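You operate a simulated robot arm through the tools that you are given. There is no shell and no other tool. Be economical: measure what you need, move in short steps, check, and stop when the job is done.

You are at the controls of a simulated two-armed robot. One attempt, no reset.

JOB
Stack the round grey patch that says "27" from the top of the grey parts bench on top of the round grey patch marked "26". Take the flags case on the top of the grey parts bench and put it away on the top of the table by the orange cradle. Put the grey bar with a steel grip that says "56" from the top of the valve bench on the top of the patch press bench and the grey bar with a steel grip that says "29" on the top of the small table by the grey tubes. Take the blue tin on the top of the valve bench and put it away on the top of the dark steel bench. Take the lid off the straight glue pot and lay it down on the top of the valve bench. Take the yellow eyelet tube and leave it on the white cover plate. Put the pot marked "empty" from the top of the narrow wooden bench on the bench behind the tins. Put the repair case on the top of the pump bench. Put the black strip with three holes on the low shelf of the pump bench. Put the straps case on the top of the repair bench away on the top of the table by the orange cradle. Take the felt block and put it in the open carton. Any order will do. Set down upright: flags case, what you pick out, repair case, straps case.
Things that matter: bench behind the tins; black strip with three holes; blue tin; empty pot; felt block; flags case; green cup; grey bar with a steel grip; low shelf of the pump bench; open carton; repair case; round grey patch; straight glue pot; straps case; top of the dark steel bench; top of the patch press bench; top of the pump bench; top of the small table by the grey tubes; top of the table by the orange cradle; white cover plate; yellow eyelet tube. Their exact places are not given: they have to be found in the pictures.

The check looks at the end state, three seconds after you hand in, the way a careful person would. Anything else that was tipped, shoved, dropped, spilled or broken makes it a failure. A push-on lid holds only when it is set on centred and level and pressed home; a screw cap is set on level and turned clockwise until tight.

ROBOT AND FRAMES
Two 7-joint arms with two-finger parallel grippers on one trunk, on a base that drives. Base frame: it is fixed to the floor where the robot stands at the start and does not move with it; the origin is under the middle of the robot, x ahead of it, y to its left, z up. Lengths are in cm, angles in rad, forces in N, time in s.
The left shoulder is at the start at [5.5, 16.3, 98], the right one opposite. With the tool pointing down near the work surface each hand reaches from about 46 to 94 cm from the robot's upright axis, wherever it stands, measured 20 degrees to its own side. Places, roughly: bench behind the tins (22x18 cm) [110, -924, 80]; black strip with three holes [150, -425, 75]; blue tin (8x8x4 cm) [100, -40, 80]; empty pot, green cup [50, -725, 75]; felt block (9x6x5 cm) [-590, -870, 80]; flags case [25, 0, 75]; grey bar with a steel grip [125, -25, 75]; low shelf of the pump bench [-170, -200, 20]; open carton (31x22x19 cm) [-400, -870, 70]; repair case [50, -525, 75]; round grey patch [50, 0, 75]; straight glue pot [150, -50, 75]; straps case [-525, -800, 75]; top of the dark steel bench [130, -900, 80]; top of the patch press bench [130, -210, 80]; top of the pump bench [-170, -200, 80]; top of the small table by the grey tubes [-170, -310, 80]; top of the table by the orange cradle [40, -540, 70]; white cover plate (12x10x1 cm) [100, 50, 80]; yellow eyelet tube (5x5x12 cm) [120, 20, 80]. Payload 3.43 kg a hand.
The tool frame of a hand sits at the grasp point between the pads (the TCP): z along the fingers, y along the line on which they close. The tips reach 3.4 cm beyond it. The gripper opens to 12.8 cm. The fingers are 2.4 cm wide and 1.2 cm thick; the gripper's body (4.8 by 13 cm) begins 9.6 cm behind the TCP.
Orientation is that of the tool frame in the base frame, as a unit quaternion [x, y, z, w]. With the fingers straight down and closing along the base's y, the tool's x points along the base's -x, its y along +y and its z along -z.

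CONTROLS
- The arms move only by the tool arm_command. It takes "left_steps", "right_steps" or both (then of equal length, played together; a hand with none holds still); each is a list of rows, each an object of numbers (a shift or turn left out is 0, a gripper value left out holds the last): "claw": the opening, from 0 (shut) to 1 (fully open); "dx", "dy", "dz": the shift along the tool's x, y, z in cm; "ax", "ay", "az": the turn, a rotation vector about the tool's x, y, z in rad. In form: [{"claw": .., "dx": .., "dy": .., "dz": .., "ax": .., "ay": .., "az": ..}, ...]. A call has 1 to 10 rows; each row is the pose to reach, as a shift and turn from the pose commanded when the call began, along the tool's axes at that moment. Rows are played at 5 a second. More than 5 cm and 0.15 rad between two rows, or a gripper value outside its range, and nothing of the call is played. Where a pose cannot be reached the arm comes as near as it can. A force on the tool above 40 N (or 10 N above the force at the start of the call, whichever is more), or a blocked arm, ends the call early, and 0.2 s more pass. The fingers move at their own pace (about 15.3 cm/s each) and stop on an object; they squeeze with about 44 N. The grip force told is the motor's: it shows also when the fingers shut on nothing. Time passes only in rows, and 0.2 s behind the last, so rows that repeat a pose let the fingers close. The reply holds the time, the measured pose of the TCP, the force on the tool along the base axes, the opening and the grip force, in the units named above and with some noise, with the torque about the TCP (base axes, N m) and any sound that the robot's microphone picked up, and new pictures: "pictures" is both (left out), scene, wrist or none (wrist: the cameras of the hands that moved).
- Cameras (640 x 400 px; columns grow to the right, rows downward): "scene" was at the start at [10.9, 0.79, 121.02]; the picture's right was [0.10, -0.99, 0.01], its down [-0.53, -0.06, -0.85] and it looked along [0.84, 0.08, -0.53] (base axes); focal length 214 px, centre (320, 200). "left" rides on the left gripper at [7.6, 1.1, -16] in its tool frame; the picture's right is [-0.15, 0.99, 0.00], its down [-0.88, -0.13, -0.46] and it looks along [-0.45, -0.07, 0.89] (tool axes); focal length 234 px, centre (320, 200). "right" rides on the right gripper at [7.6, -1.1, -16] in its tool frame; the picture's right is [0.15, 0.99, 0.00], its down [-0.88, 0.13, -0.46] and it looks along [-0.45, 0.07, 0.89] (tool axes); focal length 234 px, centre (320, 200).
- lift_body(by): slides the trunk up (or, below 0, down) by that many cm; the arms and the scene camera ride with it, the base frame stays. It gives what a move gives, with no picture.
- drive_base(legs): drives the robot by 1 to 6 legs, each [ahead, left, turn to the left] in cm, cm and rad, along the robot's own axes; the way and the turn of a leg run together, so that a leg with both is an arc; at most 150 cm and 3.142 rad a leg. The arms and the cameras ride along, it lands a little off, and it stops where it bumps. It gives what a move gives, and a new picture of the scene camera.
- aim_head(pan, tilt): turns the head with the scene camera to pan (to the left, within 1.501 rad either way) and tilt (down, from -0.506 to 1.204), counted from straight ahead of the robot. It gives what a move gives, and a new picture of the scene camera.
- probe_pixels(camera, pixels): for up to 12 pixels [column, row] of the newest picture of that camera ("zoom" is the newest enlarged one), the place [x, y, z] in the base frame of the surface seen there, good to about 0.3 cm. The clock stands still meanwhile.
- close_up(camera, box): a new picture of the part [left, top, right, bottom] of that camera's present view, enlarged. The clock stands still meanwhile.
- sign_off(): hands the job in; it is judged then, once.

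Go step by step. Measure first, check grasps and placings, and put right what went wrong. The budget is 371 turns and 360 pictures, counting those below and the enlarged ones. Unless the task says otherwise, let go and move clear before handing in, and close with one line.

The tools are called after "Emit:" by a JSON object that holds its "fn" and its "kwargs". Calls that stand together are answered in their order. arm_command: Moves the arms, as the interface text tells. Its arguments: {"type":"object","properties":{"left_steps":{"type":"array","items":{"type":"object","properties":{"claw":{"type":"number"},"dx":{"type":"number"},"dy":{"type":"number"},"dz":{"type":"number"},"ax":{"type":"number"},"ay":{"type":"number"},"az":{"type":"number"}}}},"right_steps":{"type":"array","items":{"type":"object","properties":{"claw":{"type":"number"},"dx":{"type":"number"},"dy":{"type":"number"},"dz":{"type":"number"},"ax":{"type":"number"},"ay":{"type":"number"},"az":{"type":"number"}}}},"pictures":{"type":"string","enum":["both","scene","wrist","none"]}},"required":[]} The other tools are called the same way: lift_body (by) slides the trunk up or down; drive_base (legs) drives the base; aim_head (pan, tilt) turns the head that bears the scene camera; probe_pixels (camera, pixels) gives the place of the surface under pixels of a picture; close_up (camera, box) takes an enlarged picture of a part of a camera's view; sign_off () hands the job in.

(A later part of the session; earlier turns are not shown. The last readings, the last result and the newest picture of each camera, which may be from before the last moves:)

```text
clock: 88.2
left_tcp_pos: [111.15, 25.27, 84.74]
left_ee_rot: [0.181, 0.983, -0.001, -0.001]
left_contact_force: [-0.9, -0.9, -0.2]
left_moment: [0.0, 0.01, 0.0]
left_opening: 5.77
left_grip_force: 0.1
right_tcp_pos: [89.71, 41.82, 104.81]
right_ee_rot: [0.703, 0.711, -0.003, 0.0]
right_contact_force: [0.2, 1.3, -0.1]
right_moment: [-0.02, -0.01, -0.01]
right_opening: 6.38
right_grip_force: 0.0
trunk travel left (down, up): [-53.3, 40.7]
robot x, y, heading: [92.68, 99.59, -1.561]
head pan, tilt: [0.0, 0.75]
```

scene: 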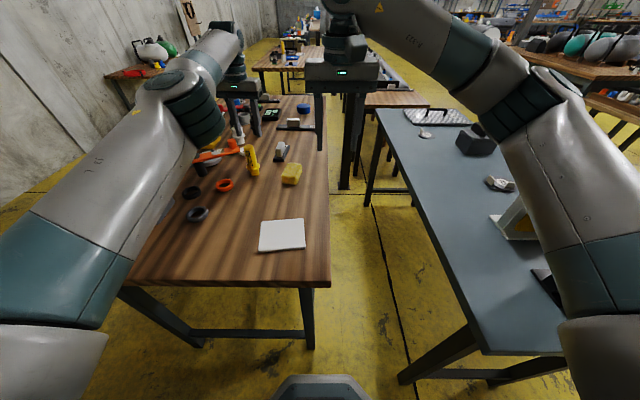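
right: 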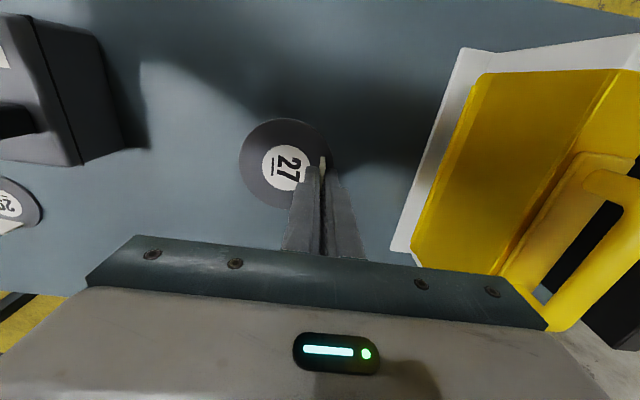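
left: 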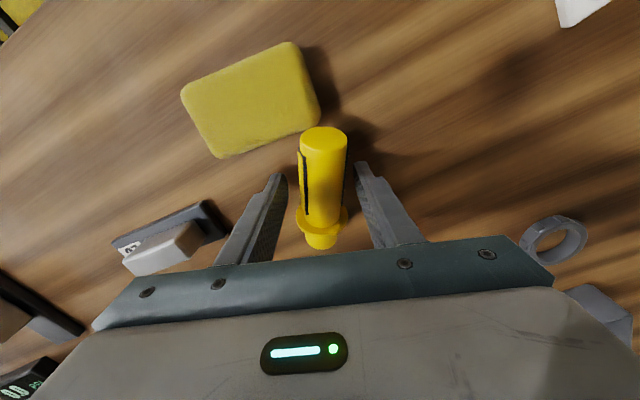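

Emit:
{"fn": "arm_command", "kwargs": {"left_steps": [{"claw": 0}, {"claw": 0}, {"claw": 0}, {"claw": 0, "dz": -3}, {"claw": 0, "dz": -7}, {"claw": 0, "dz": -12}, {"claw": 0, "dz": -16}], "pictures": "both"}}

```text
clock: 89.8
left_tcp_pos: [111.24, 25.06, 101.02]
left_ee_rot: [0.181, 0.983, -0.001, -0.001]
left_contact_force: [0.6, -0.1, -1.0]
left_moment: [-0.01, -0.02, -0.01]
left_opening: 3.07
left_grip_force: 44.2
right_tcp_pos: [89.64, 41.75, 104.83]
right_ee_rot: [0.703, 0.711, -0.001, 0.0]
right_contact_force: [0.0, 0.4, -0.2]
right_moment: [-0.06, 0.01, 0.0]
right_opening: 6.39
right_grip_force: 0.0
trunk travel left (down, up): [-53.3, 40.7]
robot x, y, heading: [93.01, 99.57, -1.563]
head pan, tilt: [0.0, 0.75]
```

scene: 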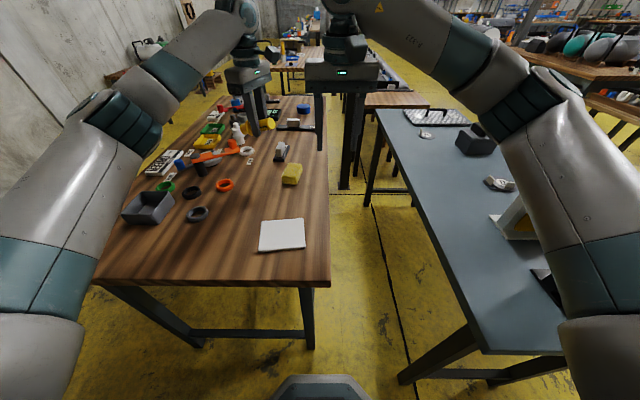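
left: 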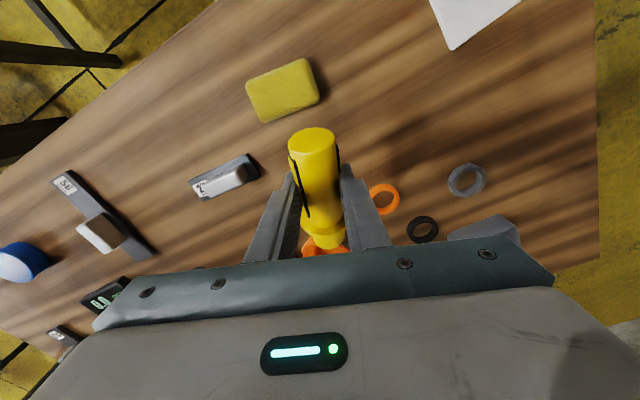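

Held at 3.07 cm. I carry it toward the plate while tilting the hand so the tube comes upright.

Emit:
{"fn": "arm_command", "kwargs": {"left_steps": [{"dx": 1.6, "dy": 2, "ay": 0.13}, {"dx": 3.2, "dy": 4, "ay": 0.26}, {"dx": 4.9, "dy": 6, "ay": 0.39}, {"dx": 6.5, "dy": 8, "ay": 0.52}, {"dx": 8.2, "dy": 10, "ay": 0.65}, {"dx": 9.8, "dy": 12, "ay": 0.78}, {"dx": 11.5, "dy": 14, "ay": 0.91}, {"dx": 13.1, "dy": 16, "ay": 1.04}, {"dx": 14.8, "dy": 18, "ay": 1.17}, {"dx": 16.35, "dy": 19.87, "ay": 1.29}], "pictures": "both"}}

```text
clock: 92.0
left_tcp_pos: [102.89, 49.87, 100.83]
left_ee_rot: [0.146, 0.786, 0.108, -0.592]
left_contact_force: [0.0, 0.4, -1.4]
left_moment: [-0.02, 0.0, 0.04]
left_opening: 3.05
left_grip_force: 43.7
right_tcp_pos: [89.6, 41.81, 104.95]
right_ee_rot: [0.703, 0.712, 0.0, 0.002]
right_contact_force: [0.2, -0.5, -0.5]
right_moment: [0.02, -0.03, 0.03]
right_opening: 6.39
right_grip_force: 0.0
trunk travel left (down, up): [-53.3, 40.7]
robot x, y, heading: [93.06, 99.06, -1.562]
head pan, tilt: [0.0, 0.75]
```

scene: 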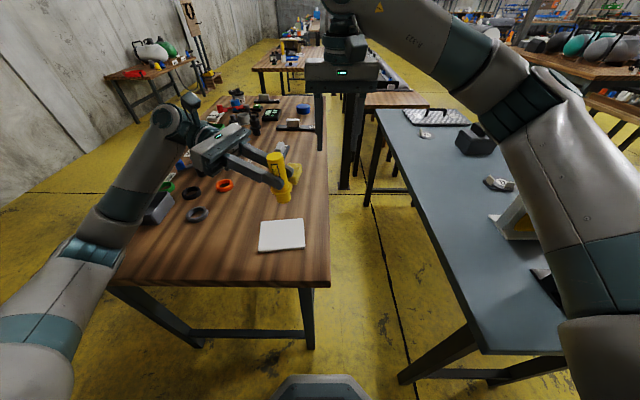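
left: 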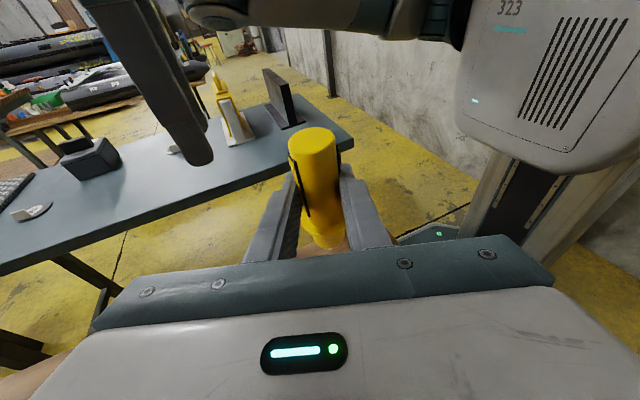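

The tube looks near upright at (280,175). I zoom and probe it for tilt and height.

Emit:
{"fn": "close_up", "kwargs": {"camera": "scene", "box": [240, 140, 320, 210]}}

```text
5.71 times, centred on (280, 175) of scene
```

zoom: 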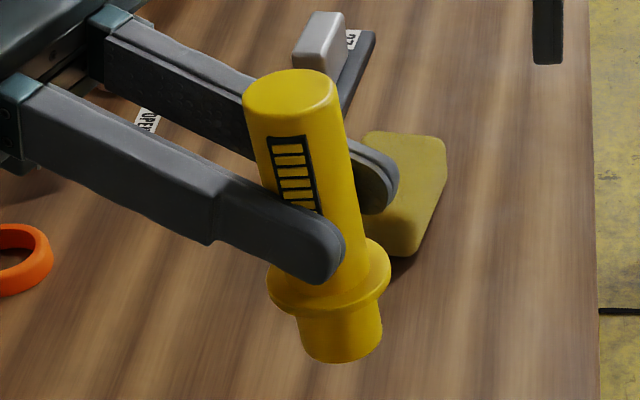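

Emit:
{"fn": "probe_pixels", "kwargs": {"camera": "zoom", "pixels": [[290, 125], [335, 225], [342, 335], [340, 355], [290, 88], [247, 110], [334, 97], [302, 325], [380, 325]]}}

```text
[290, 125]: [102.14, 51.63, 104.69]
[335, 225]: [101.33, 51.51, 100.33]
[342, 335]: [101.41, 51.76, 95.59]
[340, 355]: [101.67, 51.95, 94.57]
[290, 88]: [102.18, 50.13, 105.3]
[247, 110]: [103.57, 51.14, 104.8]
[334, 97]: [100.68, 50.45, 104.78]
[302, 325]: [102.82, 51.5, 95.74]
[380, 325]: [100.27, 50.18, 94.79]
```

The tube leans about 0.06 rad; I correct that and lower it to just above the plate.

Emit:
{"fn": "arm_command", "kwargs": {"left_steps": [{"dx": -3, "dz": 0.6, "ay": -0.03}, {"dx": -6, "dz": 1.2, "ay": -0.06}, {"dx": -9, "dz": 1.8, "ay": -0.06}, {"dx": -11, "dz": 2.2, "ay": -0.06}, {"dx": -12.3, "dy": -0.1, "dz": 2.45, "ay": -0.06}, {"dx": -12.3, "dy": -0.1, "dz": 2.45, "ay": -0.06}], "pictures": "none"}}

Emit:
{"fn": "close_up", "kwargs": {"camera": "scene", "box": [240, 170, 330, 260]}}

```text
clock: 93.4
left_tcp_pos: [103.72, 50.27, 88.48]
left_ee_rot: [0.148, 0.805, 0.099, -0.565]
left_contact_force: [-0.1, 0.1, -1.4]
left_moment: [-0.03, 0.0, -0.05]
left_opening: 3.08
left_grip_force: 43.7
right_tcp_pos: [89.4, 43.08, 105.53]
right_ee_rot: [0.701, 0.713, -0.004, 0.007]
right_contact_force: [-0.1, 0.2, 0.1]
right_moment: [0.02, 0.01, -0.01]
right_opening: 6.4
right_grip_force: 0.0
trunk travel left (down, up): [-53.3, 40.7]
robot x, y, heading: [93.0, 99.6, -1.56]
head pan, tilt: [0.0, 0.75]
```

```text
4.44 times, centred on (285, 215) of scene
```

zoom: 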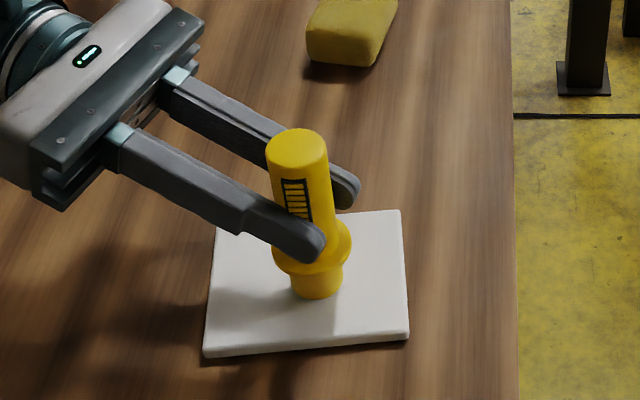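

Upright and just over the plate. I lower in small steps, watching force.

Emit:
{"fn": "arm_command", "kwargs": {"left_steps": [{"dx": -0.28, "dz": 0.1}, {"dx": -0.47, "dz": 0.17}, {"dx": -0.66, "dz": 0.23}, {"dx": -0.66, "dz": 0.23}], "pictures": "none"}}

Emit:
{"fn": "close_up", "kwargs": {"camera": "scene", "box": [240, 170, 330, 260]}}

```text
clock: 94.4
left_tcp_pos: [103.6, 50.28, 88.14]
left_ee_rot: [0.151, 0.805, 0.099, -0.565]
left_contact_force: [0.3, 0.4, 0.7]
left_moment: [0.08, 0.02, 0.01]
left_opening: 3.05
left_grip_force: 43.8
right_tcp_pos: [89.32, 42.89, 105.62]
right_ee_rot: [0.702, 0.712, -0.004, 0.007]
right_contact_force: [-0.5, 0.1, -0.1]
right_moment: [-0.01, -0.01, 0.01]
right_opening: 6.41
right_grip_force: 0.1
trunk travel left (down, up): [-53.3, 40.7]
robot x, y, heading: [92.87, 99.11, -1.552]
head pan, tilt: [0.0, 0.75]
```

```text
4.44 times, centred on (285, 215) of scene
```

zoom: 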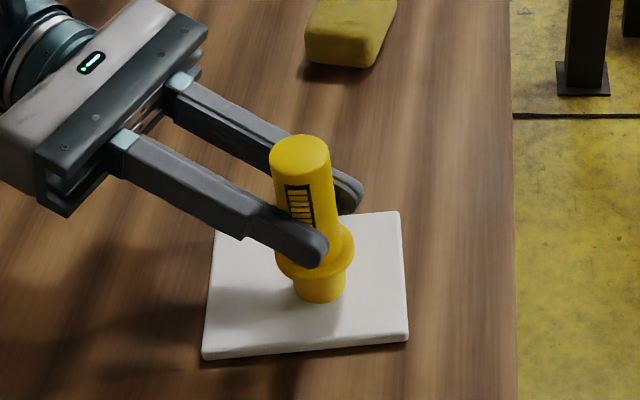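

Contact is felt (force −1.4 → +0.7). I open and retreat straight back along the fingers.

Emit:
{"fn": "arm_command", "kwargs": {"left_steps": [{"claw": 0.27}, {"claw": 0.4}, {"claw": 0.5}, {"claw": 0.5}, {"claw": 0.5, "dz": -3}, {"claw": 0.5, "dz": -7}, {"claw": 0.5, "dz": -10}], "pictures": "none"}}

Emit:
{"fn": "close_up", "kwargs": {"camera": "scene", "box": [240, 140, 340, 260]}}

```text
clock: 96.0
left_tcp_pos: [113.07, 45.75, 91.07]
left_ee_rot: [0.15, 0.803, 0.103, -0.568]
left_contact_force: [0.2, 0.0, -0.2]
left_moment: [0.01, -0.04, 0.03]
left_opening: 6.4
left_grip_force: 0.1
right_tcp_pos: [89.64, 41.74, 104.98]
right_ee_rot: [0.703, 0.711, -0.002, 0.002]
right_contact_force: [0.0, -0.1, -0.6]
right_moment: [-0.02, -0.05, 0.02]
right_opening: 6.39
right_grip_force: 0.1
trunk travel left (down, up): [-53.3, 40.7]
robot x, y, heading: [93.22, 99.06, -1.563]
head pan, tilt: [0.0, 0.75]
```

```text
3.33 times, centred on (290, 200) of scene
```

zoom: 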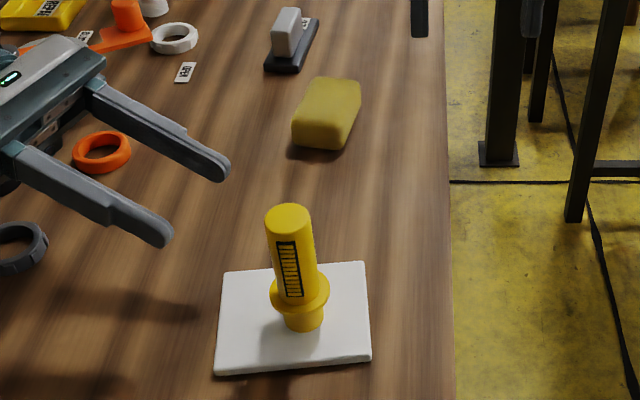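

The tube stands on the plate. I check whether the sponge was displaced, and raise the left hand clear.

Emit:
{"fn": "probe_pixels", "kwargs": {"camera": "zoom", "pixels": [[327, 100], [320, 80], [358, 85], [295, 140], [335, 148]]}}

Emit:
{"fn": "arm_command", "kwargs": {"left_steps": [{"dz": -2, "dx": 2}, {"dx": 6, "dz": -4}, {"dx": 10, "dz": -4, "ay": -0.13}, {"dx": 12, "dz": -5, "ay": -0.26}, {"dx": 14, "dz": -6, "ay": -0.39}, {"dx": 15, "dz": -7, "ay": -0.52}, {"dx": 16, "dz": -7, "ay": -0.65}, {"dx": 17, "dz": -8, "ay": -0.78}, {"dx": 18, "dz": -8, "ay": -0.91}, {"dx": 19, "dz": -8, "ay": -1.04}], "pictures": "none"}}

```text
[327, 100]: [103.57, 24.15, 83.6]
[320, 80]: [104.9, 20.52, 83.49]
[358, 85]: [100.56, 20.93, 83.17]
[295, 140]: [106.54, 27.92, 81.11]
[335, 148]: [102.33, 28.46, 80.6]
```

```text
clock: 98.2
left_tcp_pos: [113.82, 45.76, 111.29]
left_ee_rot: [0.181, 0.979, 0.016, -0.093]
left_contact_force: [-1.2, -0.6, -0.7]
left_moment: [-0.04, -0.02, 0.06]
left_opening: 6.38
left_grip_force: 0.1
right_tcp_pos: [89.77, 41.76, 104.93]
right_ee_rot: [0.703, 0.711, -0.001, 0.001]
right_contact_force: [-1.2, -0.3, 0.2]
right_moment: [0.03, -0.04, 0.0]
right_opening: 6.39
right_grip_force: 0.0
trunk travel left (down, up): [-53.3, 40.7]
robot x, y, heading: [92.77, 99.3, -1.561]
head pan, tilt: [0.0, 0.75]
```

The sponge is where it was. Now I read the labels on the grey bars.

Emit:
{"fn": "close_up", "kwargs": {"camera": "scene", "box": [250, 90, 330, 160]}}

Emit:
{"fn": "close_up", "kwargs": {"camera": "left", "box": [0, 0, 320, 300]}}

```text
5.71 times, centred on (290, 125) of scene
```

zoom: 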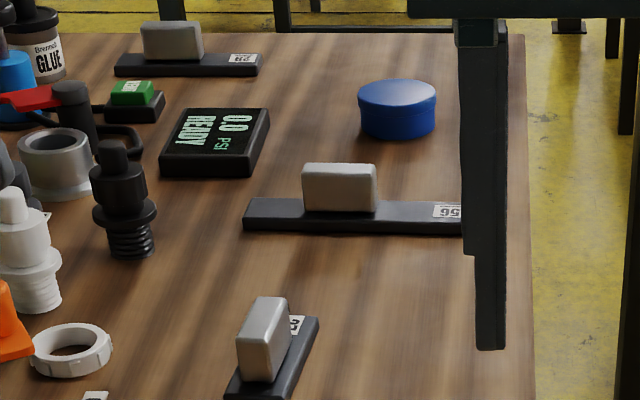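

```text
1.33 times, centred on (160, 150) of left
```

zoom: 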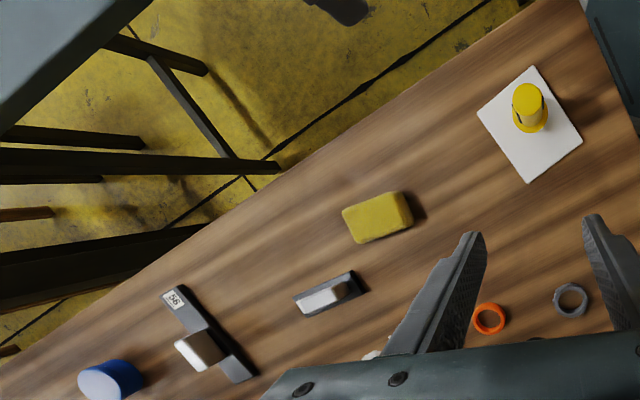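

56 is the middle bar and 29 the far one by the glue. I straighten the left hand and go round behind the bench, facing −x.

Emit:
{"fn": "arm_command", "kwargs": {"left_steps": [{"ay": -0.13}, {"ay": -0.19, "az": 0.12}, {"ay": -0.19, "az": 0.26}, {"ay": -0.19, "az": 0.4}, {"ay": -0.19, "az": 0.54}, {"ay": -0.19, "az": 0.68}, {"ay": -0.19, "az": 0.82}, {"ay": -0.19, "az": 0.96}, {"ay": -0.19, "az": 1.1}, {"ay": -0.19, "az": 1.2}], "pictures": "none"}}

Emit:
{"fn": "drive_base", "kwargs": {"legs": [[-10, 0, 0], [0, 130, 0], [0, 0, -1.58], [0, 127, 0]]}}

```text
clock: 100.4
left_tcp_pos: [113.88, 45.6, 111.26]
left_ee_rot: [0.702, 0.71, -0.055, 0.0]
left_contact_force: [0.4, 0.5, -0.4]
left_moment: [0.02, -0.01, 0.0]
left_opening: 6.41
left_grip_force: 0.2
right_tcp_pos: [89.76, 41.85, 104.84]
right_ee_rot: [0.703, 0.711, -0.002, 0.001]
right_contact_force: [-0.1, -0.1, 0.3]
right_moment: [0.01, 0.01, 0.02]
right_opening: 6.41
right_grip_force: 0.1
trunk travel left (down, up): [-53.3, 40.7]
robot x, y, heading: [93.02, 98.9, -1.564]
head pan, tilt: [0.0, 0.75]
```

```text
clock: 117.7
left_tcp_pos: [169.62, -39.9, 111.34]
left_ee_rot: [0.998, -0.004, -0.04, -0.04]
left_contact_force: [-0.1, -0.4, 0.2]
left_moment: [0.01, 0.02, 0.0]
left_opening: 6.4
left_grip_force: 0.0
right_tcp_pos: [166.21, -15.68, 104.76]
right_ee_rot: [1.0, -0.004, -0.002, -0.001]
right_contact_force: [-0.1, -0.8, 0.0]
right_moment: [-0.01, 0.0, 0.03]
right_opening: 6.39
right_grip_force: 0.0
trunk travel left (down, up): [-53.3, 40.7]
robot x, y, heading: [223.62, -19.84, 3.131]
head pan, tilt: [0.0, 0.75]
```

scene: 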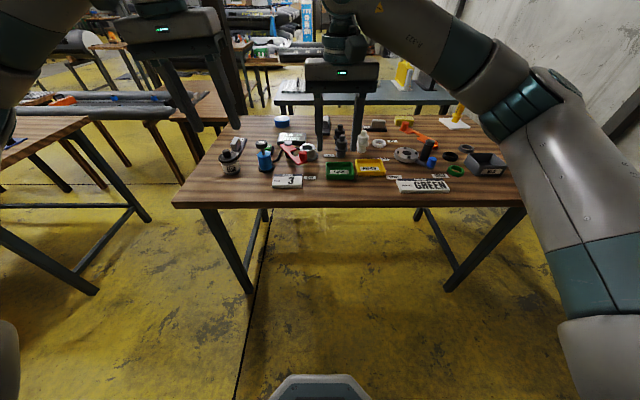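

The glue pot stands at (230,163) near the bench's corner. I zoom in and measure.

Emit:
{"fn": "close_up", "kwargs": {"camera": "scene", "box": [200, 110, 330, 200]}}

```text
4.44 times, centred on (265, 155) of scene
```

zoom: 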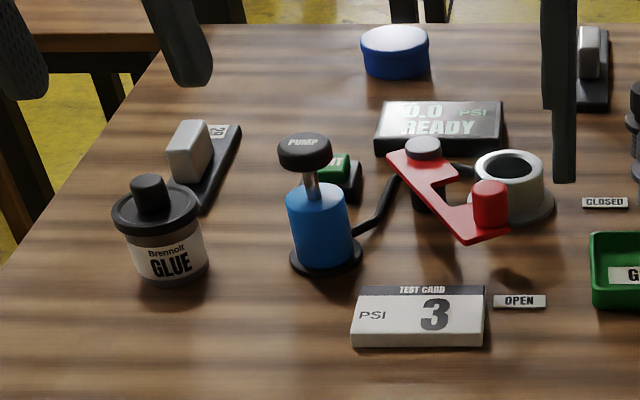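

Emit:
{"fn": "probe_pixels", "kwargs": {"camera": "zoom", "pixels": [[148, 185], [118, 210], [198, 208], [155, 225], [165, 250], [168, 282], [195, 135], [185, 165], [172, 160], [238, 130], [205, 205], [395, 40]]}}

```text
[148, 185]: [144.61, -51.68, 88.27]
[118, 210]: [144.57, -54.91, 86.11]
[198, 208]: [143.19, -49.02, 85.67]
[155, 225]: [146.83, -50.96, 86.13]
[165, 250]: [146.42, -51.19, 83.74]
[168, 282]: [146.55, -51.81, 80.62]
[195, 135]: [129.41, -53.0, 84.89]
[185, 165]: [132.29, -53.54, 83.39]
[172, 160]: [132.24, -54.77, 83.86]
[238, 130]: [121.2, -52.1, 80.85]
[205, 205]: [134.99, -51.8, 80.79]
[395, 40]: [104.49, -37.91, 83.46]
```

The pot's axis is near (144,−52), lid top z 86 with a knob to 88.8. I drive 15 cm closer, straighten the left hand and hover it above the knob.

Emit:
{"fn": "drive_base", "kwargs": {"legs": [[15, 0, 0.01]]}}

Emit:
{"fn": "arm_command", "kwargs": {"left_steps": [{"dx": -2.5, "dy": 3, "ax": -0.04, "ay": 0.04, "claw": 0.35}, {"dx": -5, "dy": 6, "ax": -0.08, "ay": 0.08}, {"dx": -7.5, "dy": 9, "ax": -0.08, "ay": 0.08}, {"dx": -10.3, "dy": 11.9, "ax": -0.08, "ay": 0.08}, {"dx": -10.3, "dy": 11.9, "ax": -0.08, "ay": 0.08, "dz": 5}, {"dx": -10.3, "dy": 11.9, "ax": -0.08, "ay": 0.08, "dz": 10}, {"dx": -10.3, "dy": 11.9, "ax": -0.08, "ay": 0.08, "dz": 13}], "pictures": "both"}}

```text
clock: 119.0
left_tcp_pos: [155.16, -40.29, 111.24]
left_ee_rot: [0.998, 0.001, -0.04, -0.04]
left_contact_force: [-0.4, 0.8, -0.1]
left_moment: [0.0, -0.04, 0.0]
left_opening: 6.4
left_grip_force: 0.1
right_tcp_pos: [151.68, -16.11, 104.9]
right_ee_rot: [1.0, 0.002, -0.002, -0.002]
right_contact_force: [-0.8, 0.0, 0.4]
right_moment: [0.02, -0.02, 0.02]
right_opening: 6.41
right_grip_force: 0.1
trunk travel left (down, up): [-53.3, 40.7]
robot x, y, heading: [209.17, -20.09, -3.141]
head pan, tilt: [0.0, 0.75]
```

scene: 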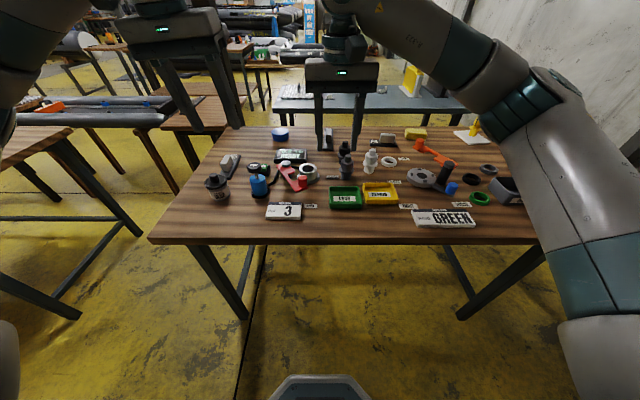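

```text
clock: 120.7
left_tcp_pos: [143.95, -51.82, 98.47]
left_ee_rot: [1.0, 0.002, -0.001, 0.001]
left_contact_force: [-0.3, -0.4, -0.2]
left_moment: [-0.04, -0.02, -0.02]
left_opening: 4.48
left_grip_force: 0.1
right_tcp_pos: [151.75, -16.21, 104.93]
right_ee_rot: [1.0, 0.002, -0.001, -0.001]
right_contact_force: [-0.8, 0.1, 0.1]
right_moment: [-0.03, 0.04, 0.02]
right_opening: 6.39
right_grip_force: 0.1
trunk travel left (down, up): [-53.3, 40.7]
robot x, y, heading: [208.81, -20.0, -3.141]
head pan, tilt: [0.0, 0.75]
```

scene: 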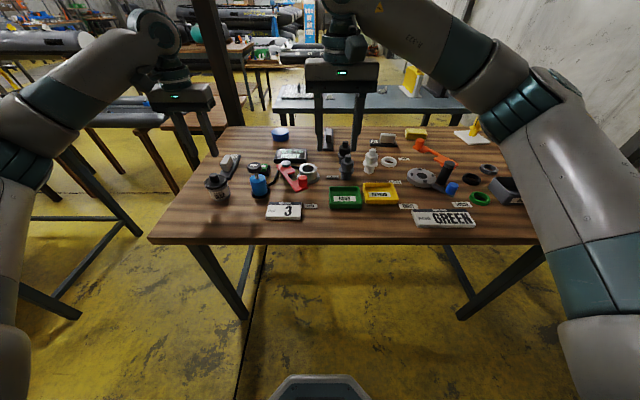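
left: 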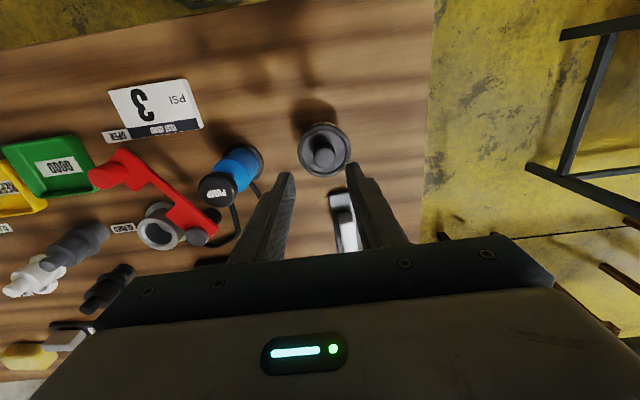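

Emit:
{"fn": "probe_pixels", "kwargs": {"camera": "left", "pixels": [[324, 157], [299, 150], [349, 148], [324, 124], [324, 177]]}}

```text
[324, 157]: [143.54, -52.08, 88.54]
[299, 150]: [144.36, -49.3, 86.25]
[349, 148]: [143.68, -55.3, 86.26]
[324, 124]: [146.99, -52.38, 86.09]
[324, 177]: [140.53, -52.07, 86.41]
```

Lid centre (143.75,−52.2). I descend onto the knob, grip, and pull up slowly.

Emit:
{"fn": "arm_command", "kwargs": {"left_steps": [{"dx": -0.2, "dy": 0.4, "dz": 3}, {"dx": -0.2, "dy": 0.4, "dz": 6}, {"dx": -0.2, "dy": 0.4, "dz": 8.5}, {"dx": -0.2, "dy": 0.4, "dz": 8.5, "claw": 0}, {"dx": -0.2, "dy": 0.4, "dz": 8.5, "claw": 0}, {"dx": -0.2, "dy": 0.4, "dz": 8.5, "claw": 0}, {"dx": -0.2, "dy": 0.4, "dz": 8.5, "claw": 0}], "pictures": "none"}}

Emit:
{"fn": "arm_command", "kwargs": {"left_steps": [{"dz": -0.5}, {"dz": -1}, {"dz": -1.5}, {"dz": -1.5}], "pictures": "none"}}

Emit:
{"fn": "close_up", "kwargs": {"camera": "scene", "box": [170, 120, 280, 210]}}

```text
clock: 122.2
left_tcp_pos: [143.97, -51.9, 89.98]
left_ee_rot: [1.0, 0.002, 0.0, 0.001]
left_contact_force: [0.3, 0.0, -1.6]
left_moment: [0.03, -0.02, -0.02]
left_opening: 2.17
left_grip_force: 43.5
right_tcp_pos: [151.63, -16.14, 104.83]
right_ee_rot: [1.0, 0.0, -0.002, -0.001]
right_contact_force: [-0.6, 0.3, -0.3]
right_moment: [0.02, 0.0, -0.04]
right_opening: 6.39
right_grip_force: 0.1
trunk travel left (down, up): [-53.3, 40.7]
robot x, y, heading: [209.54, -19.93, -3.139]
head pan, tilt: [0.0, 0.75]
```

```text
clock: 123.2
left_tcp_pos: [143.89, -51.75, 91.22]
left_ee_rot: [1.0, 0.001, 0.001, 0.001]
left_contact_force: [-0.5, 0.0, -1.4]
left_moment: [0.0, -0.03, 0.0]
left_opening: 2.15
left_grip_force: 44.3
right_tcp_pos: [151.8, -16.2, 104.7]
right_ee_rot: [1.0, 0.002, -0.002, -0.001]
right_contact_force: [-0.3, -0.2, -0.3]
right_moment: [0.0, 0.01, 0.04]
right_opening: 6.38
right_grip_force: 0.1
trunk travel left (down, up): [-53.3, 40.7]
robot x, y, heading: [208.94, -20.09, -3.142]
head pan, tilt: [0.0, 0.75]
```

```text
4.44 times, centred on (225, 165) of scene
```

zoom: 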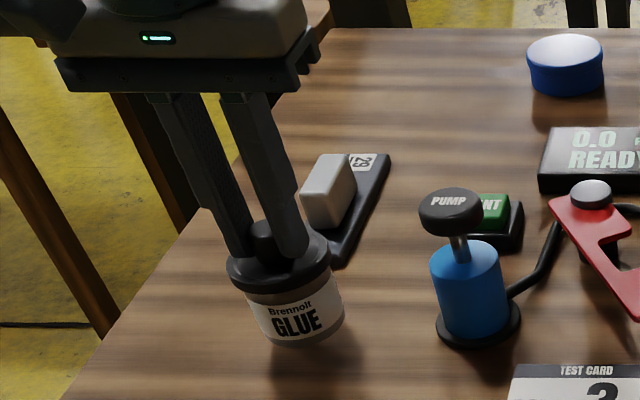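

The whole pot came up with the lid (shadow detached), so it must be held. I raise it to free air and ready the right hand to grip the pot's body from the side.

Emit:
{"fn": "arm_command", "kwargs": {"left_steps": [{"dz": -3}, {"dz": -6}, {"dz": -9}, {"dz": -11}, {"dz": -11}, {"dz": -11}, {"dz": -11}, {"dz": -11}, {"dz": -11}, {"dz": -11}], "right_steps": [{"az": 0.145, "claw": 0.75}, {"az": 0.29}, {"az": 0.435}, {"az": 0.58}, {"az": 0.725}, {"az": 0.87}, {"az": 1.015}, {"az": 1.16}, {"az": 1.305}, {"az": 1.45}], "pictures": "none"}}

Emit:
{"fn": "arm_command", "kwargs": {"right_steps": [{"az": 0.121}, {"az": 0.121, "ay": 0.14}, {"az": 0.121, "ay": 0.28}, {"az": 0.121, "ay": 0.42}], "pictures": "none"}}

```text
clock: 125.5
left_tcp_pos: [143.9, -51.66, 102.37]
left_ee_rot: [1.0, 0.002, 0.001, 0.0]
left_contact_force: [0.4, 0.9, -1.7]
left_moment: [-0.02, -0.03, -0.01]
left_opening: 2.34
left_grip_force: 44.4
right_tcp_pos: [151.78, -16.08, 104.81]
right_ee_rot: [0.748, -0.663, -0.003, 0.001]
right_contact_force: [-0.1, 0.0, 1.1]
right_moment: [-0.02, 0.02, 0.04]
right_opening: 9.6
right_grip_force: 0.1
trunk travel left (down, up): [-53.3, 40.7]
robot x, y, heading: [208.99, -19.96, -3.142]
head pan, tilt: [0.0, 0.75]
```

```text
clock: 126.5
left_tcp_pos: [143.75, -51.64, 102.24]
left_ee_rot: [1.0, 0.001, 0.002, 0.002]
left_contact_force: [-0.7, -0.1, -2.0]
left_moment: [0.01, -0.01, 0.02]
left_opening: 2.35
left_grip_force: 43.9
right_tcp_pos: [151.7, -16.12, 104.88]
right_ee_rot: [0.692, -0.69, 0.156, 0.139]
right_contact_force: [-0.7, 0.6, -0.3]
right_moment: [-0.03, -0.02, 0.0]
right_opening: 9.61
right_grip_force: 0.0
trunk travel left (down, up): [-53.3, 40.7]
robot x, y, heading: [209.75, -20.18, -3.143]
head pan, tilt: [0.0, 0.75]
```

The right hand is tilting correctly. I bring it to a pre-grasp 9 cm short of the pot body, nearly horizontal.

Emit:
{"fn": "arm_command", "kwargs": {"right_steps": [{"dx": 2.2, "dy": 0.8, "dz": 1.9, "ay": 0.1}, {"dx": 4.3, "dy": 1.5, "dz": 3.7, "ay": 0.2}, {"dx": 6.5, "dy": 2.3, "dz": 5.5, "ay": 0.3}, {"dx": 8.6, "dy": 3.1, "dz": 7.4, "ay": 0.4}, {"dx": 10.8, "dy": 3.9, "dz": 9.2, "ay": 0.5}, {"dx": 13, "dy": 4.6, "dz": 11.1, "ay": 0.6}, {"dx": 15.1, "dy": 5.4, "dz": 13, "ay": 0.7}, {"dx": 17.3, "dy": 6.2, "dz": 14.8, "ay": 0.8}, {"dx": 19.4, "dy": 7, "dz": 16.6, "ay": 0.85}, {"dx": 21.6, "dy": 7.7, "dz": 18.5, "ay": 0.85}], "pictures": "both"}}

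```text
clock: 128.7
left_tcp_pos: [143.76, -51.85, 102.26]
left_ee_rot: [1.0, 0.002, 0.001, 0.0]
left_contact_force: [0.2, -0.4, -1.3]
left_moment: [0.01, 0.02, 0.0]
left_opening: 2.37
left_grip_force: 43.9
right_tcp_pos: [144.49, -43.53, 96.3]
right_ee_rot: [-0.567, 0.573, -0.426, -0.412]
right_contact_force: [0.5, 0.5, -0.9]
right_moment: [0.0, 0.04, -0.02]
right_opening: 9.59
right_grip_force: 0.1
trunk travel left (down, up): [-53.3, 40.7]
robot x, y, heading: [209.33, -19.96, -3.143]
head pan, tilt: [0.0, 0.75]
```

scene: 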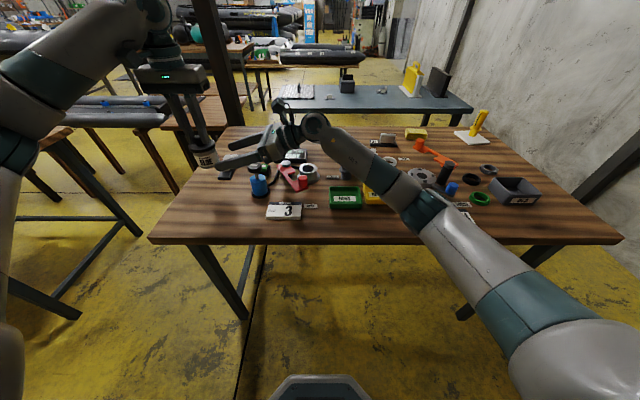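
right: 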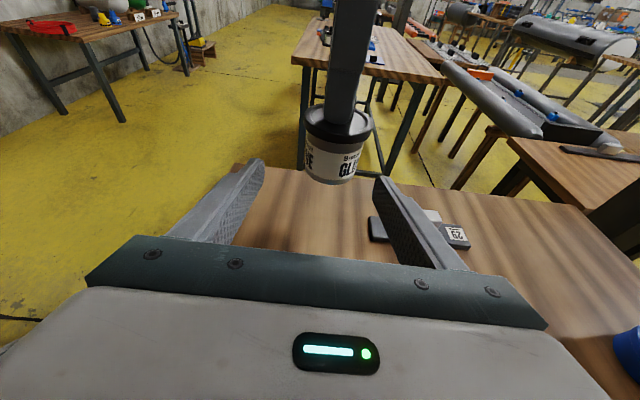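

Emit:
{"fn": "close_up", "kwargs": {"camera": "scene", "box": [170, 100, 290, 190]}}

Emit:
{"fn": "close_up", "kwargs": {"camera": "right", "box": [240, 80, 440, 220]}}

Emit:
{"fn": "probe_pixels", "kwargs": {"camera": "right", "pixels": [[335, 160], [310, 145], [360, 160], [335, 128], [335, 180]]}}

```text
4.44 times, centred on (230, 145) of scene
```

zoom: 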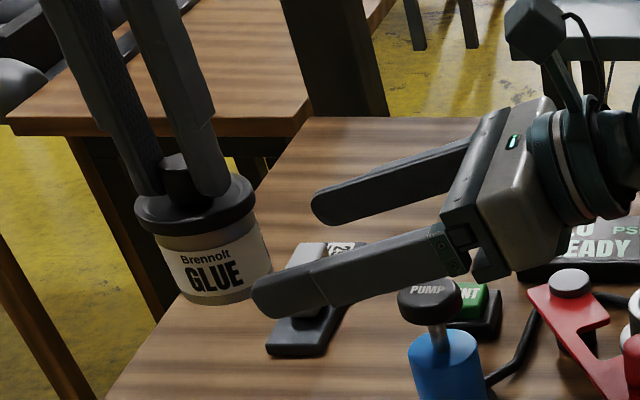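

```text
2.86 times, centred on (340, 150) of right
```

zoom: 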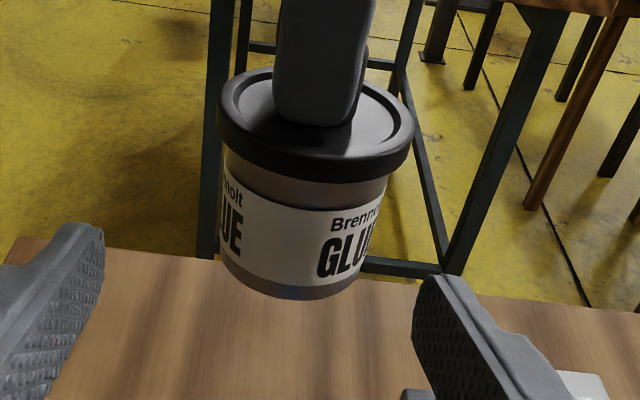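

```text
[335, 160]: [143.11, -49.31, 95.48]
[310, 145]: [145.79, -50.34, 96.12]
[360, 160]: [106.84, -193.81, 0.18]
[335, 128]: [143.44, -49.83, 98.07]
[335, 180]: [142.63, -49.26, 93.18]
```

The pot hangs level, body z 92.8–97.5. I slide the right fingers around its body.

Emit:
{"fn": "arm_command", "kwargs": {"right_steps": [{"dx": 0.9, "dy": 0.9, "dz": 1}, {"dx": 0.9, "dy": 0.9, "dz": 3.5}, {"dx": 0.9, "dy": 0.9, "dz": 6}, {"dx": 0.9, "dy": 0.9, "dz": 8.5}, {"dx": 0.9, "dy": 0.9, "dz": 8.5}], "pictures": "wrist"}}

Emit:
{"fn": "close_up", "kwargs": {"camera": "scene", "box": [170, 100, 290, 190]}}

```text
clock: 129.8
left_tcp_pos: [143.74, -51.72, 102.31]
left_ee_rot: [1.0, 0.001, 0.0, 0.001]
left_contact_force: [-0.1, 0.7, -1.6]
left_moment: [-0.05, 0.0, 0.04]
left_opening: 2.37
left_grip_force: 43.7
right_tcp_pos: [143.63, -51.87, 94.7]
right_ee_rot: [-0.567, 0.572, -0.426, -0.411]
right_contact_force: [0.7, 0.3, -0.2]
right_moment: [-0.05, -0.02, -0.03]
right_opening: 9.63
right_grip_force: 0.0
trunk travel left (down, up): [-53.3, 40.7]
robot x, y, heading: [209.31, -20.32, -3.142]
head pan, tilt: [0.0, 0.75]
```

right: 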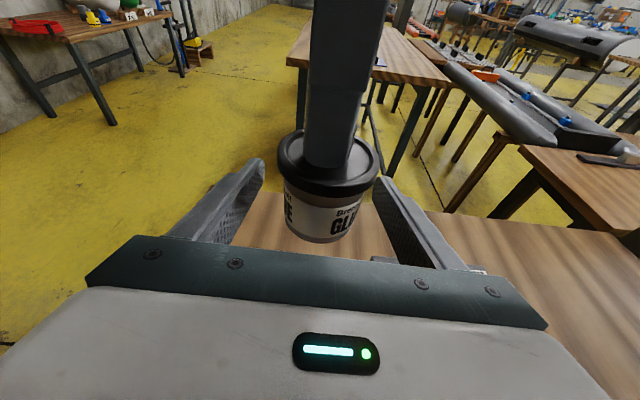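

```text
4.44 times, centred on (230, 145) of scene
```

zoom: 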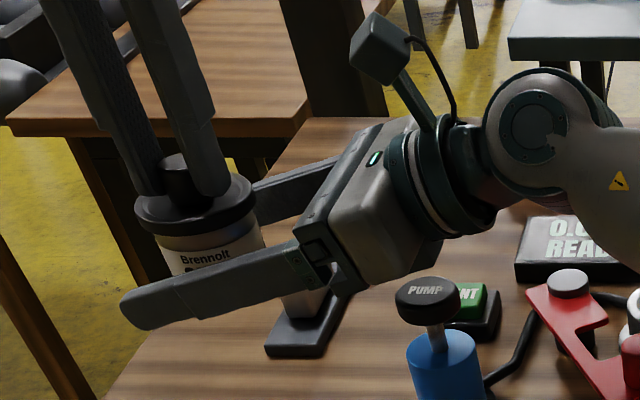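

Fingers surround the body below the lid. I close the right hand, then pull the lid up with the left.

Emit:
{"fn": "arm_command", "kwargs": {"right_steps": [{"claw": 0.5}, {"claw": 0}, {"claw": 0}, {"claw": 0}], "pictures": "none"}}

Emit:
{"fn": "arm_command", "kwargs": {"left_steps": [{"dz": -0.4}, {"dz": -0.8}, {"dz": -1.3}, {"dz": -2}, {"dz": -3}, {"dz": -3}], "pictures": "none"}}

Emit:
{"fn": "close_up", "kwargs": {"camera": "scene", "box": [170, 100, 290, 190]}}

```text
clock: 130.8
left_tcp_pos: [143.76, -51.84, 102.34]
left_ee_rot: [1.0, 0.001, 0.0, 0.001]
left_contact_force: [6.2, 1.9, 0.1]
left_moment: [0.07, -0.27, -0.04]
left_opening: 2.37
left_grip_force: 44.1
right_tcp_pos: [143.54, -51.86, 94.65]
right_ee_rot: [-0.566, 0.573, -0.426, -0.412]
right_contact_force: [-6.0, -2.3, 0.0]
right_moment: [0.06, -0.2, -0.02]
right_opening: 5.72
right_grip_force: 44.0
trunk travel left (down, up): [-53.3, 40.7]
robot x, y, heading: [209.22, -19.69, -3.148]
head pan, tilt: [0.0, 0.75]
heard: snap
```

```text
clock: 132.2
left_tcp_pos: [143.71, -51.6, 105.26]
left_ee_rot: [1.0, 0.001, 0.002, 0.001]
left_contact_force: [0.2, -0.2, 0.0]
left_moment: [0.01, 0.02, 0.03]
left_opening: 2.37
left_grip_force: 44.1
right_tcp_pos: [143.67, -52.05, 94.7]
right_ee_rot: [-0.567, 0.573, -0.426, -0.411]
right_contact_force: [-0.2, -0.5, 0.4]
right_moment: [0.01, -0.01, -0.01]
right_opening: 5.72
right_grip_force: 44.5
trunk travel left (down, up): [-53.3, 40.7]
robot x, y, heading: [209.22, -20.02, -3.145]
head pan, tilt: [0.0, 0.75]
```

```text
4.44 times, centred on (230, 145) of scene
```

zoom: 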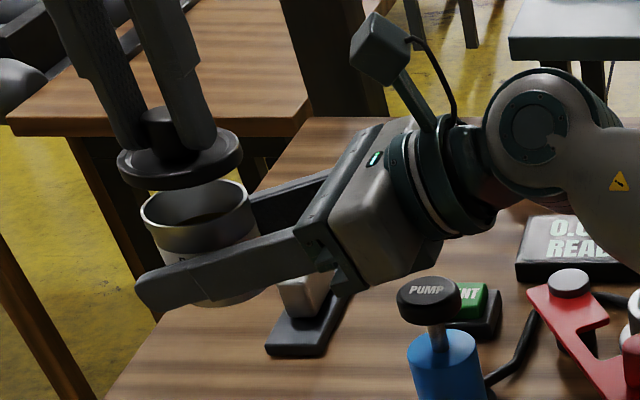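

The lid is off with a snap; the pot is safe in the right hand. I measure the neighbours to choose where to set both down.

Emit:
{"fn": "close_up", "kwargs": {"camera": "left", "box": [0, 0, 640, 400]}}

Emit:
{"fn": "probe_pixels", "kwargs": {"camera": "scene", "pixels": [[260, 195], [258, 178], [268, 215], [302, 210], [268, 206], [255, 165], [278, 158], [306, 160], [280, 135], [150, 240], [225, 131]]}}

```text
1.00 times, centred on (320, 200) of left (not enlarged: the box is as wide or as high as the picture)
```

zoom: 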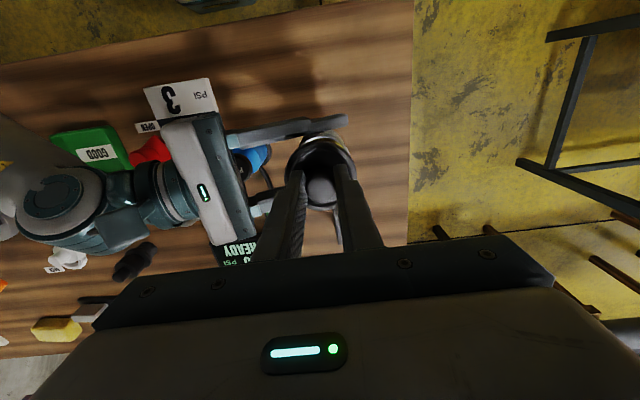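

```text
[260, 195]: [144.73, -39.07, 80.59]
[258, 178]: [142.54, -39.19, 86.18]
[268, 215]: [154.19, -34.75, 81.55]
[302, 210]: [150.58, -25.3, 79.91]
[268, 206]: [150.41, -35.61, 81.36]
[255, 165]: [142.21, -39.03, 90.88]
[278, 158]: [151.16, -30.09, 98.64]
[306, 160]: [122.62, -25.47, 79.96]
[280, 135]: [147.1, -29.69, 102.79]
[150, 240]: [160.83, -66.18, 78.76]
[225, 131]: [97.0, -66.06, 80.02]
```

The pump stands at (142,−39), so I swing the right hand to come from the robot's side. First I raise the lid away, then rotate the held pot about the vertical.

Emit:
{"fn": "arm_command", "kwargs": {"left_steps": [{"dz": -4}, {"dz": -8}, {"dz": -10}, {"dz": -10, "dx": -4}, {"dz": -10, "dx": -8}, {"dz": -10, "dx": -10}, {"dz": -10, "dx": -10}, {"dz": -10, "dx": -10}, {"dz": -10, "dx": -10}, {"dz": -10, "dx": -10}], "right_steps": [{"dz": 0}, {"dz": 0}, {"dz": 0}, {"ax": -0.136, "az": 0.043}, {"ax": -0.273, "az": 0.086}, {"ax": -0.409, "az": 0.128}, {"ax": -0.545, "az": 0.171}, {"ax": -0.682, "az": 0.214}, {"ax": -0.818, "az": 0.257}, {"ax": -0.955, "az": 0.3}], "pictures": "scene"}}

```text
clock: 134.4
left_tcp_pos: [133.96, -52.11, 115.31]
left_ee_rot: [1.0, 0.002, -0.001, 0.0]
left_contact_force: [0.6, -1.8, -0.2]
left_moment: [0.07, 0.08, 0.0]
left_opening: 2.32
left_grip_force: 43.7
right_tcp_pos: [143.72, -52.12, 94.87]
right_ee_rot: [-0.227, 0.778, -0.169, -0.56]
right_contact_force: [0.4, 0.0, -1.8]
right_moment: [-0.01, 0.0, -0.04]
right_opening: 5.72
right_grip_force: 43.8
trunk travel left (down, up): [-53.3, 40.7]
robot x, y, heading: [209.13, -20.3, -3.142]
head pan, tilt: [0.0, 0.75]
```

scene: 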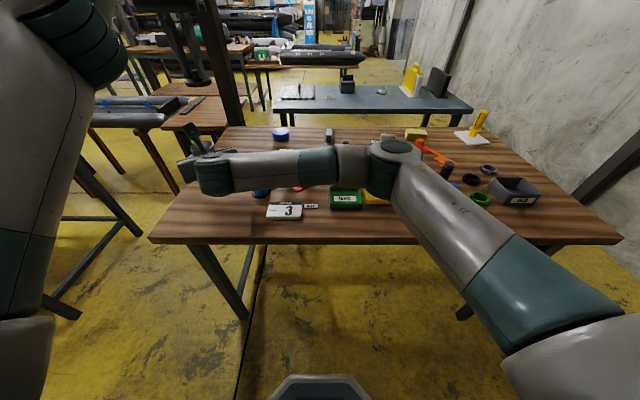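

Emit:
{"fn": "probe_pixels", "kwargs": {"camera": "scene", "pixels": [[220, 165], [280, 160], [320, 160], [360, 155], [390, 150], [320, 180], [345, 198], [390, 165]]}}

Emit:
{"fn": "arm_command", "kwargs": {"right_steps": [{"ax": -0.136, "az": 0.043}, {"ax": -0.273, "az": 0.086}, {"ax": -0.409, "az": 0.128}, {"ax": -0.48, "az": 0.15}], "pictures": "wrist"}}

```text
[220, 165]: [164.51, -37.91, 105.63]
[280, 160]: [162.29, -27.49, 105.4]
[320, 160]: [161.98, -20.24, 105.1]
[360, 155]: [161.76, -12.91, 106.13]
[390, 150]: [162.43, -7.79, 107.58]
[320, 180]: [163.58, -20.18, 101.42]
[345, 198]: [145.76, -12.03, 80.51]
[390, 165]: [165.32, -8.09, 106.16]
```

```text
clock: 135.4
left_tcp_pos: [133.69, -51.82, 115.29]
left_ee_rot: [1.0, 0.002, 0.0, 0.002]
left_contact_force: [-0.1, 0.1, -0.8]
left_moment: [-0.02, -0.02, -0.01]
left_opening: 2.38
left_grip_force: 43.5
right_tcp_pos: [143.47, -51.55, 94.83]
right_ee_rot: [-0.029, 0.812, -0.023, -0.583]
right_contact_force: [0.6, -0.4, -1.3]
right_moment: [-0.01, -0.04, -0.01]
right_opening: 5.72
right_grip_force: 44.2
right hand out of reach, approached as far as the arm can: row 4
trunk travel left (down, up): [-53.3, 40.7]
robot x, y, heading: [209.48, -20.31, -3.144]
head pan, tilt: [0.0, 0.75]
```

right: 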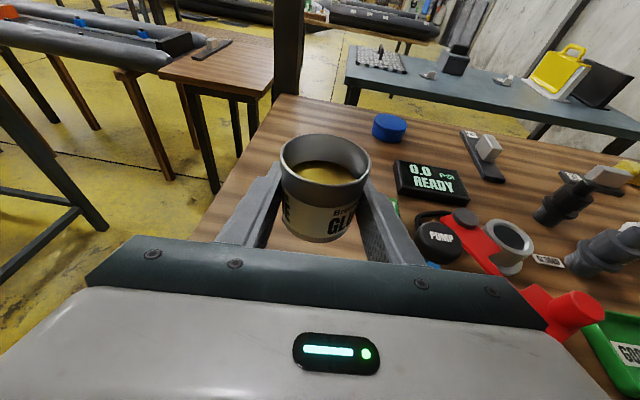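

The pot is level with glue inside. I lower it 12 cm, then inch down to the bench.

Emit:
{"fn": "arm_command", "kwargs": {"right_steps": [{"dx": -2.85, "dz": 0.96}, {"dx": -5.7, "dz": 1.92}, {"dx": -8.5, "dz": 2.9}, {"dx": -10.4, "dz": 3.5}, {"dx": -11.38, "dz": 3.84}, {"dx": -11.38, "dz": 3.84}], "pictures": "none"}}

Emit:
{"fn": "close_up", "kwargs": {"camera": "right", "box": [200, 100, 440, 260]}}

Emit:
{"fn": "close_up", "kwargs": {"camera": "scene", "box": [140, 120, 290, 220]}}

```text
clock: 136.8
left_tcp_pos: [133.71, -51.85, 115.27]
left_ee_rot: [1.0, 0.001, 0.0, 0.0]
left_contact_force: [-0.2, -0.2, -0.5]
left_moment: [0.01, 0.01, 0.0]
left_opening: 2.36
left_grip_force: 44.2
right_tcp_pos: [143.31, -50.28, 83.07]
right_ee_rot: [-0.029, 0.812, -0.022, -0.582]
right_contact_force: [-0.2, 0.5, -1.4]
right_moment: [0.01, 0.03, -0.04]
right_opening: 5.74
right_grip_force: 44.1
right hand out of reach, approached as far as the arm can: row 3, 4, 5, 6
trunk travel left (down, up): [-53.3, 40.7]
robot x, y, heading: [209.46, -19.92, -3.144]
head pan, tilt: [0.0, 0.75]
```

```text
2.50 times, centred on (320, 180) of right
```

zoom: 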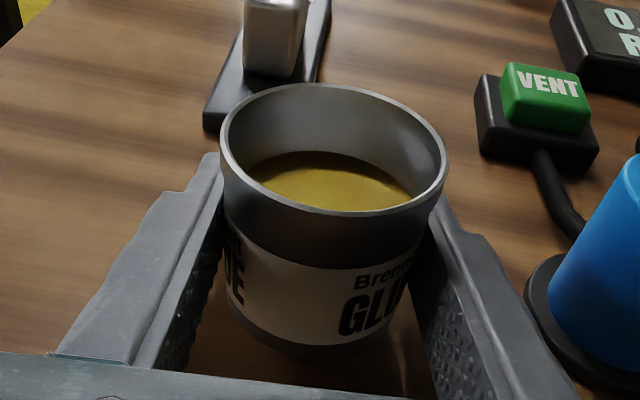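

```text
4.00 times, centred on (215, 170) of scene
```

zoom: 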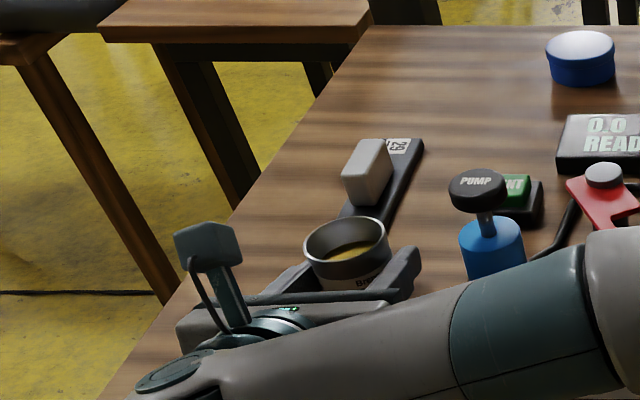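

Emit:
{"fn": "arm_command", "kwargs": {"right_steps": [{"dx": -0.25, "dz": 0.08}, {"dx": -0.45, "dz": 0.15}, {"dx": -0.6, "dz": 0.2}, {"dx": -0.6, "dz": 0.2}], "pictures": "none"}}

Emit:
{"fn": "close_up", "kwargs": {"camera": "right", "box": [200, 100, 440, 260]}}

```text
clock: 137.8
left_tcp_pos: [133.78, -51.95, 115.34]
left_ee_rot: [1.0, 0.001, 0.0, 0.001]
left_contact_force: [0.5, -0.8, -0.4]
left_moment: [-0.01, -0.03, 0.01]
left_opening: 2.37
left_grip_force: 44.2
right_tcp_pos: [143.47, -50.07, 82.6]
right_ee_rot: [-0.03, 0.811, -0.023, -0.584]
right_contact_force: [-1.9, -1.3, 3.5]
right_moment: [-0.1, 0.12, 0.01]
right_opening: 5.72
right_grip_force: 43.9
trunk travel left (down, up): [-53.3, 40.7]
robot x, y, heading: [209.28, -19.81, -3.142]
head pan, tilt: [0.0, 0.75]
```

```text
2.50 times, centred on (320, 180) of right
```

zoom: 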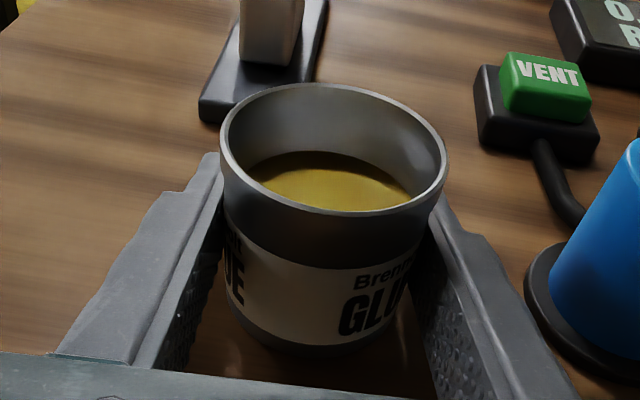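

Contact (+3.5 N). I open the right fingers a little and back out along the finger direction, then up.

Emit:
{"fn": "arm_command", "kwargs": {"right_steps": [{"claw": 0.52}, {"claw": 0.6}, {"claw": 0.62}, {"claw": 0.62, "dz": -3}, {"claw": 0.62, "dz": -6}, {"claw": 0.62, "dz": -9}, {"claw": 0.62, "dz": -12, "dx": 2}, {"claw": 0.62, "dz": -12, "dx": 6}, {"claw": 0.62, "dz": -12, "dx": 10}, {"claw": 0.62, "dz": -12, "dx": 14}], "pictures": "none"}}

Emit:
{"fn": "close_up", "kwargs": {"camera": "scene", "box": [140, 120, 290, 220]}}

```text
clock: 140.1
left_tcp_pos: [133.82, -51.74, 115.31]
left_ee_rot: [1.0, 0.0, 0.0, 0.0]
left_contact_force: [0.2, 0.0, 0.1]
left_moment: [-0.02, -0.01, -0.01]
left_opening: 2.36
left_grip_force: 44.5
right_tcp_pos: [150.48, -49.73, 99.6]
right_ee_rot: [-0.029, 0.812, -0.022, -0.583]
right_contact_force: [0.7, 0.5, 0.3]
right_moment: [-0.01, 0.0, -0.04]
right_opening: 7.93
right_grip_force: 0.1
right hand out of reach, approached as far as the arm can: row 7
trunk travel left (down, up): [-53.3, 40.7]
robot x, y, heading: [209.53, -19.97, -3.142]
head pan, tilt: [0.0, 0.75]
```

```text
4.00 times, centred on (215, 170) of scene
```

zoom: 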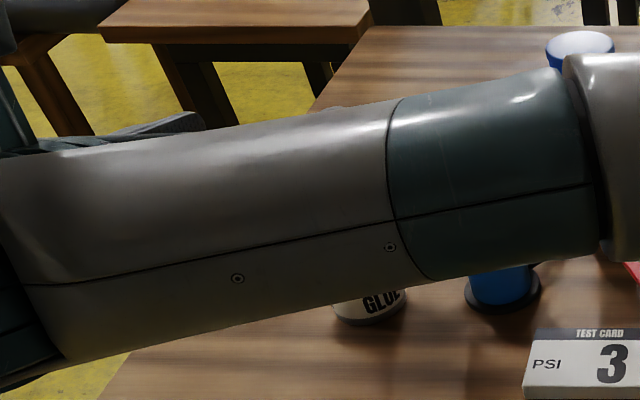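

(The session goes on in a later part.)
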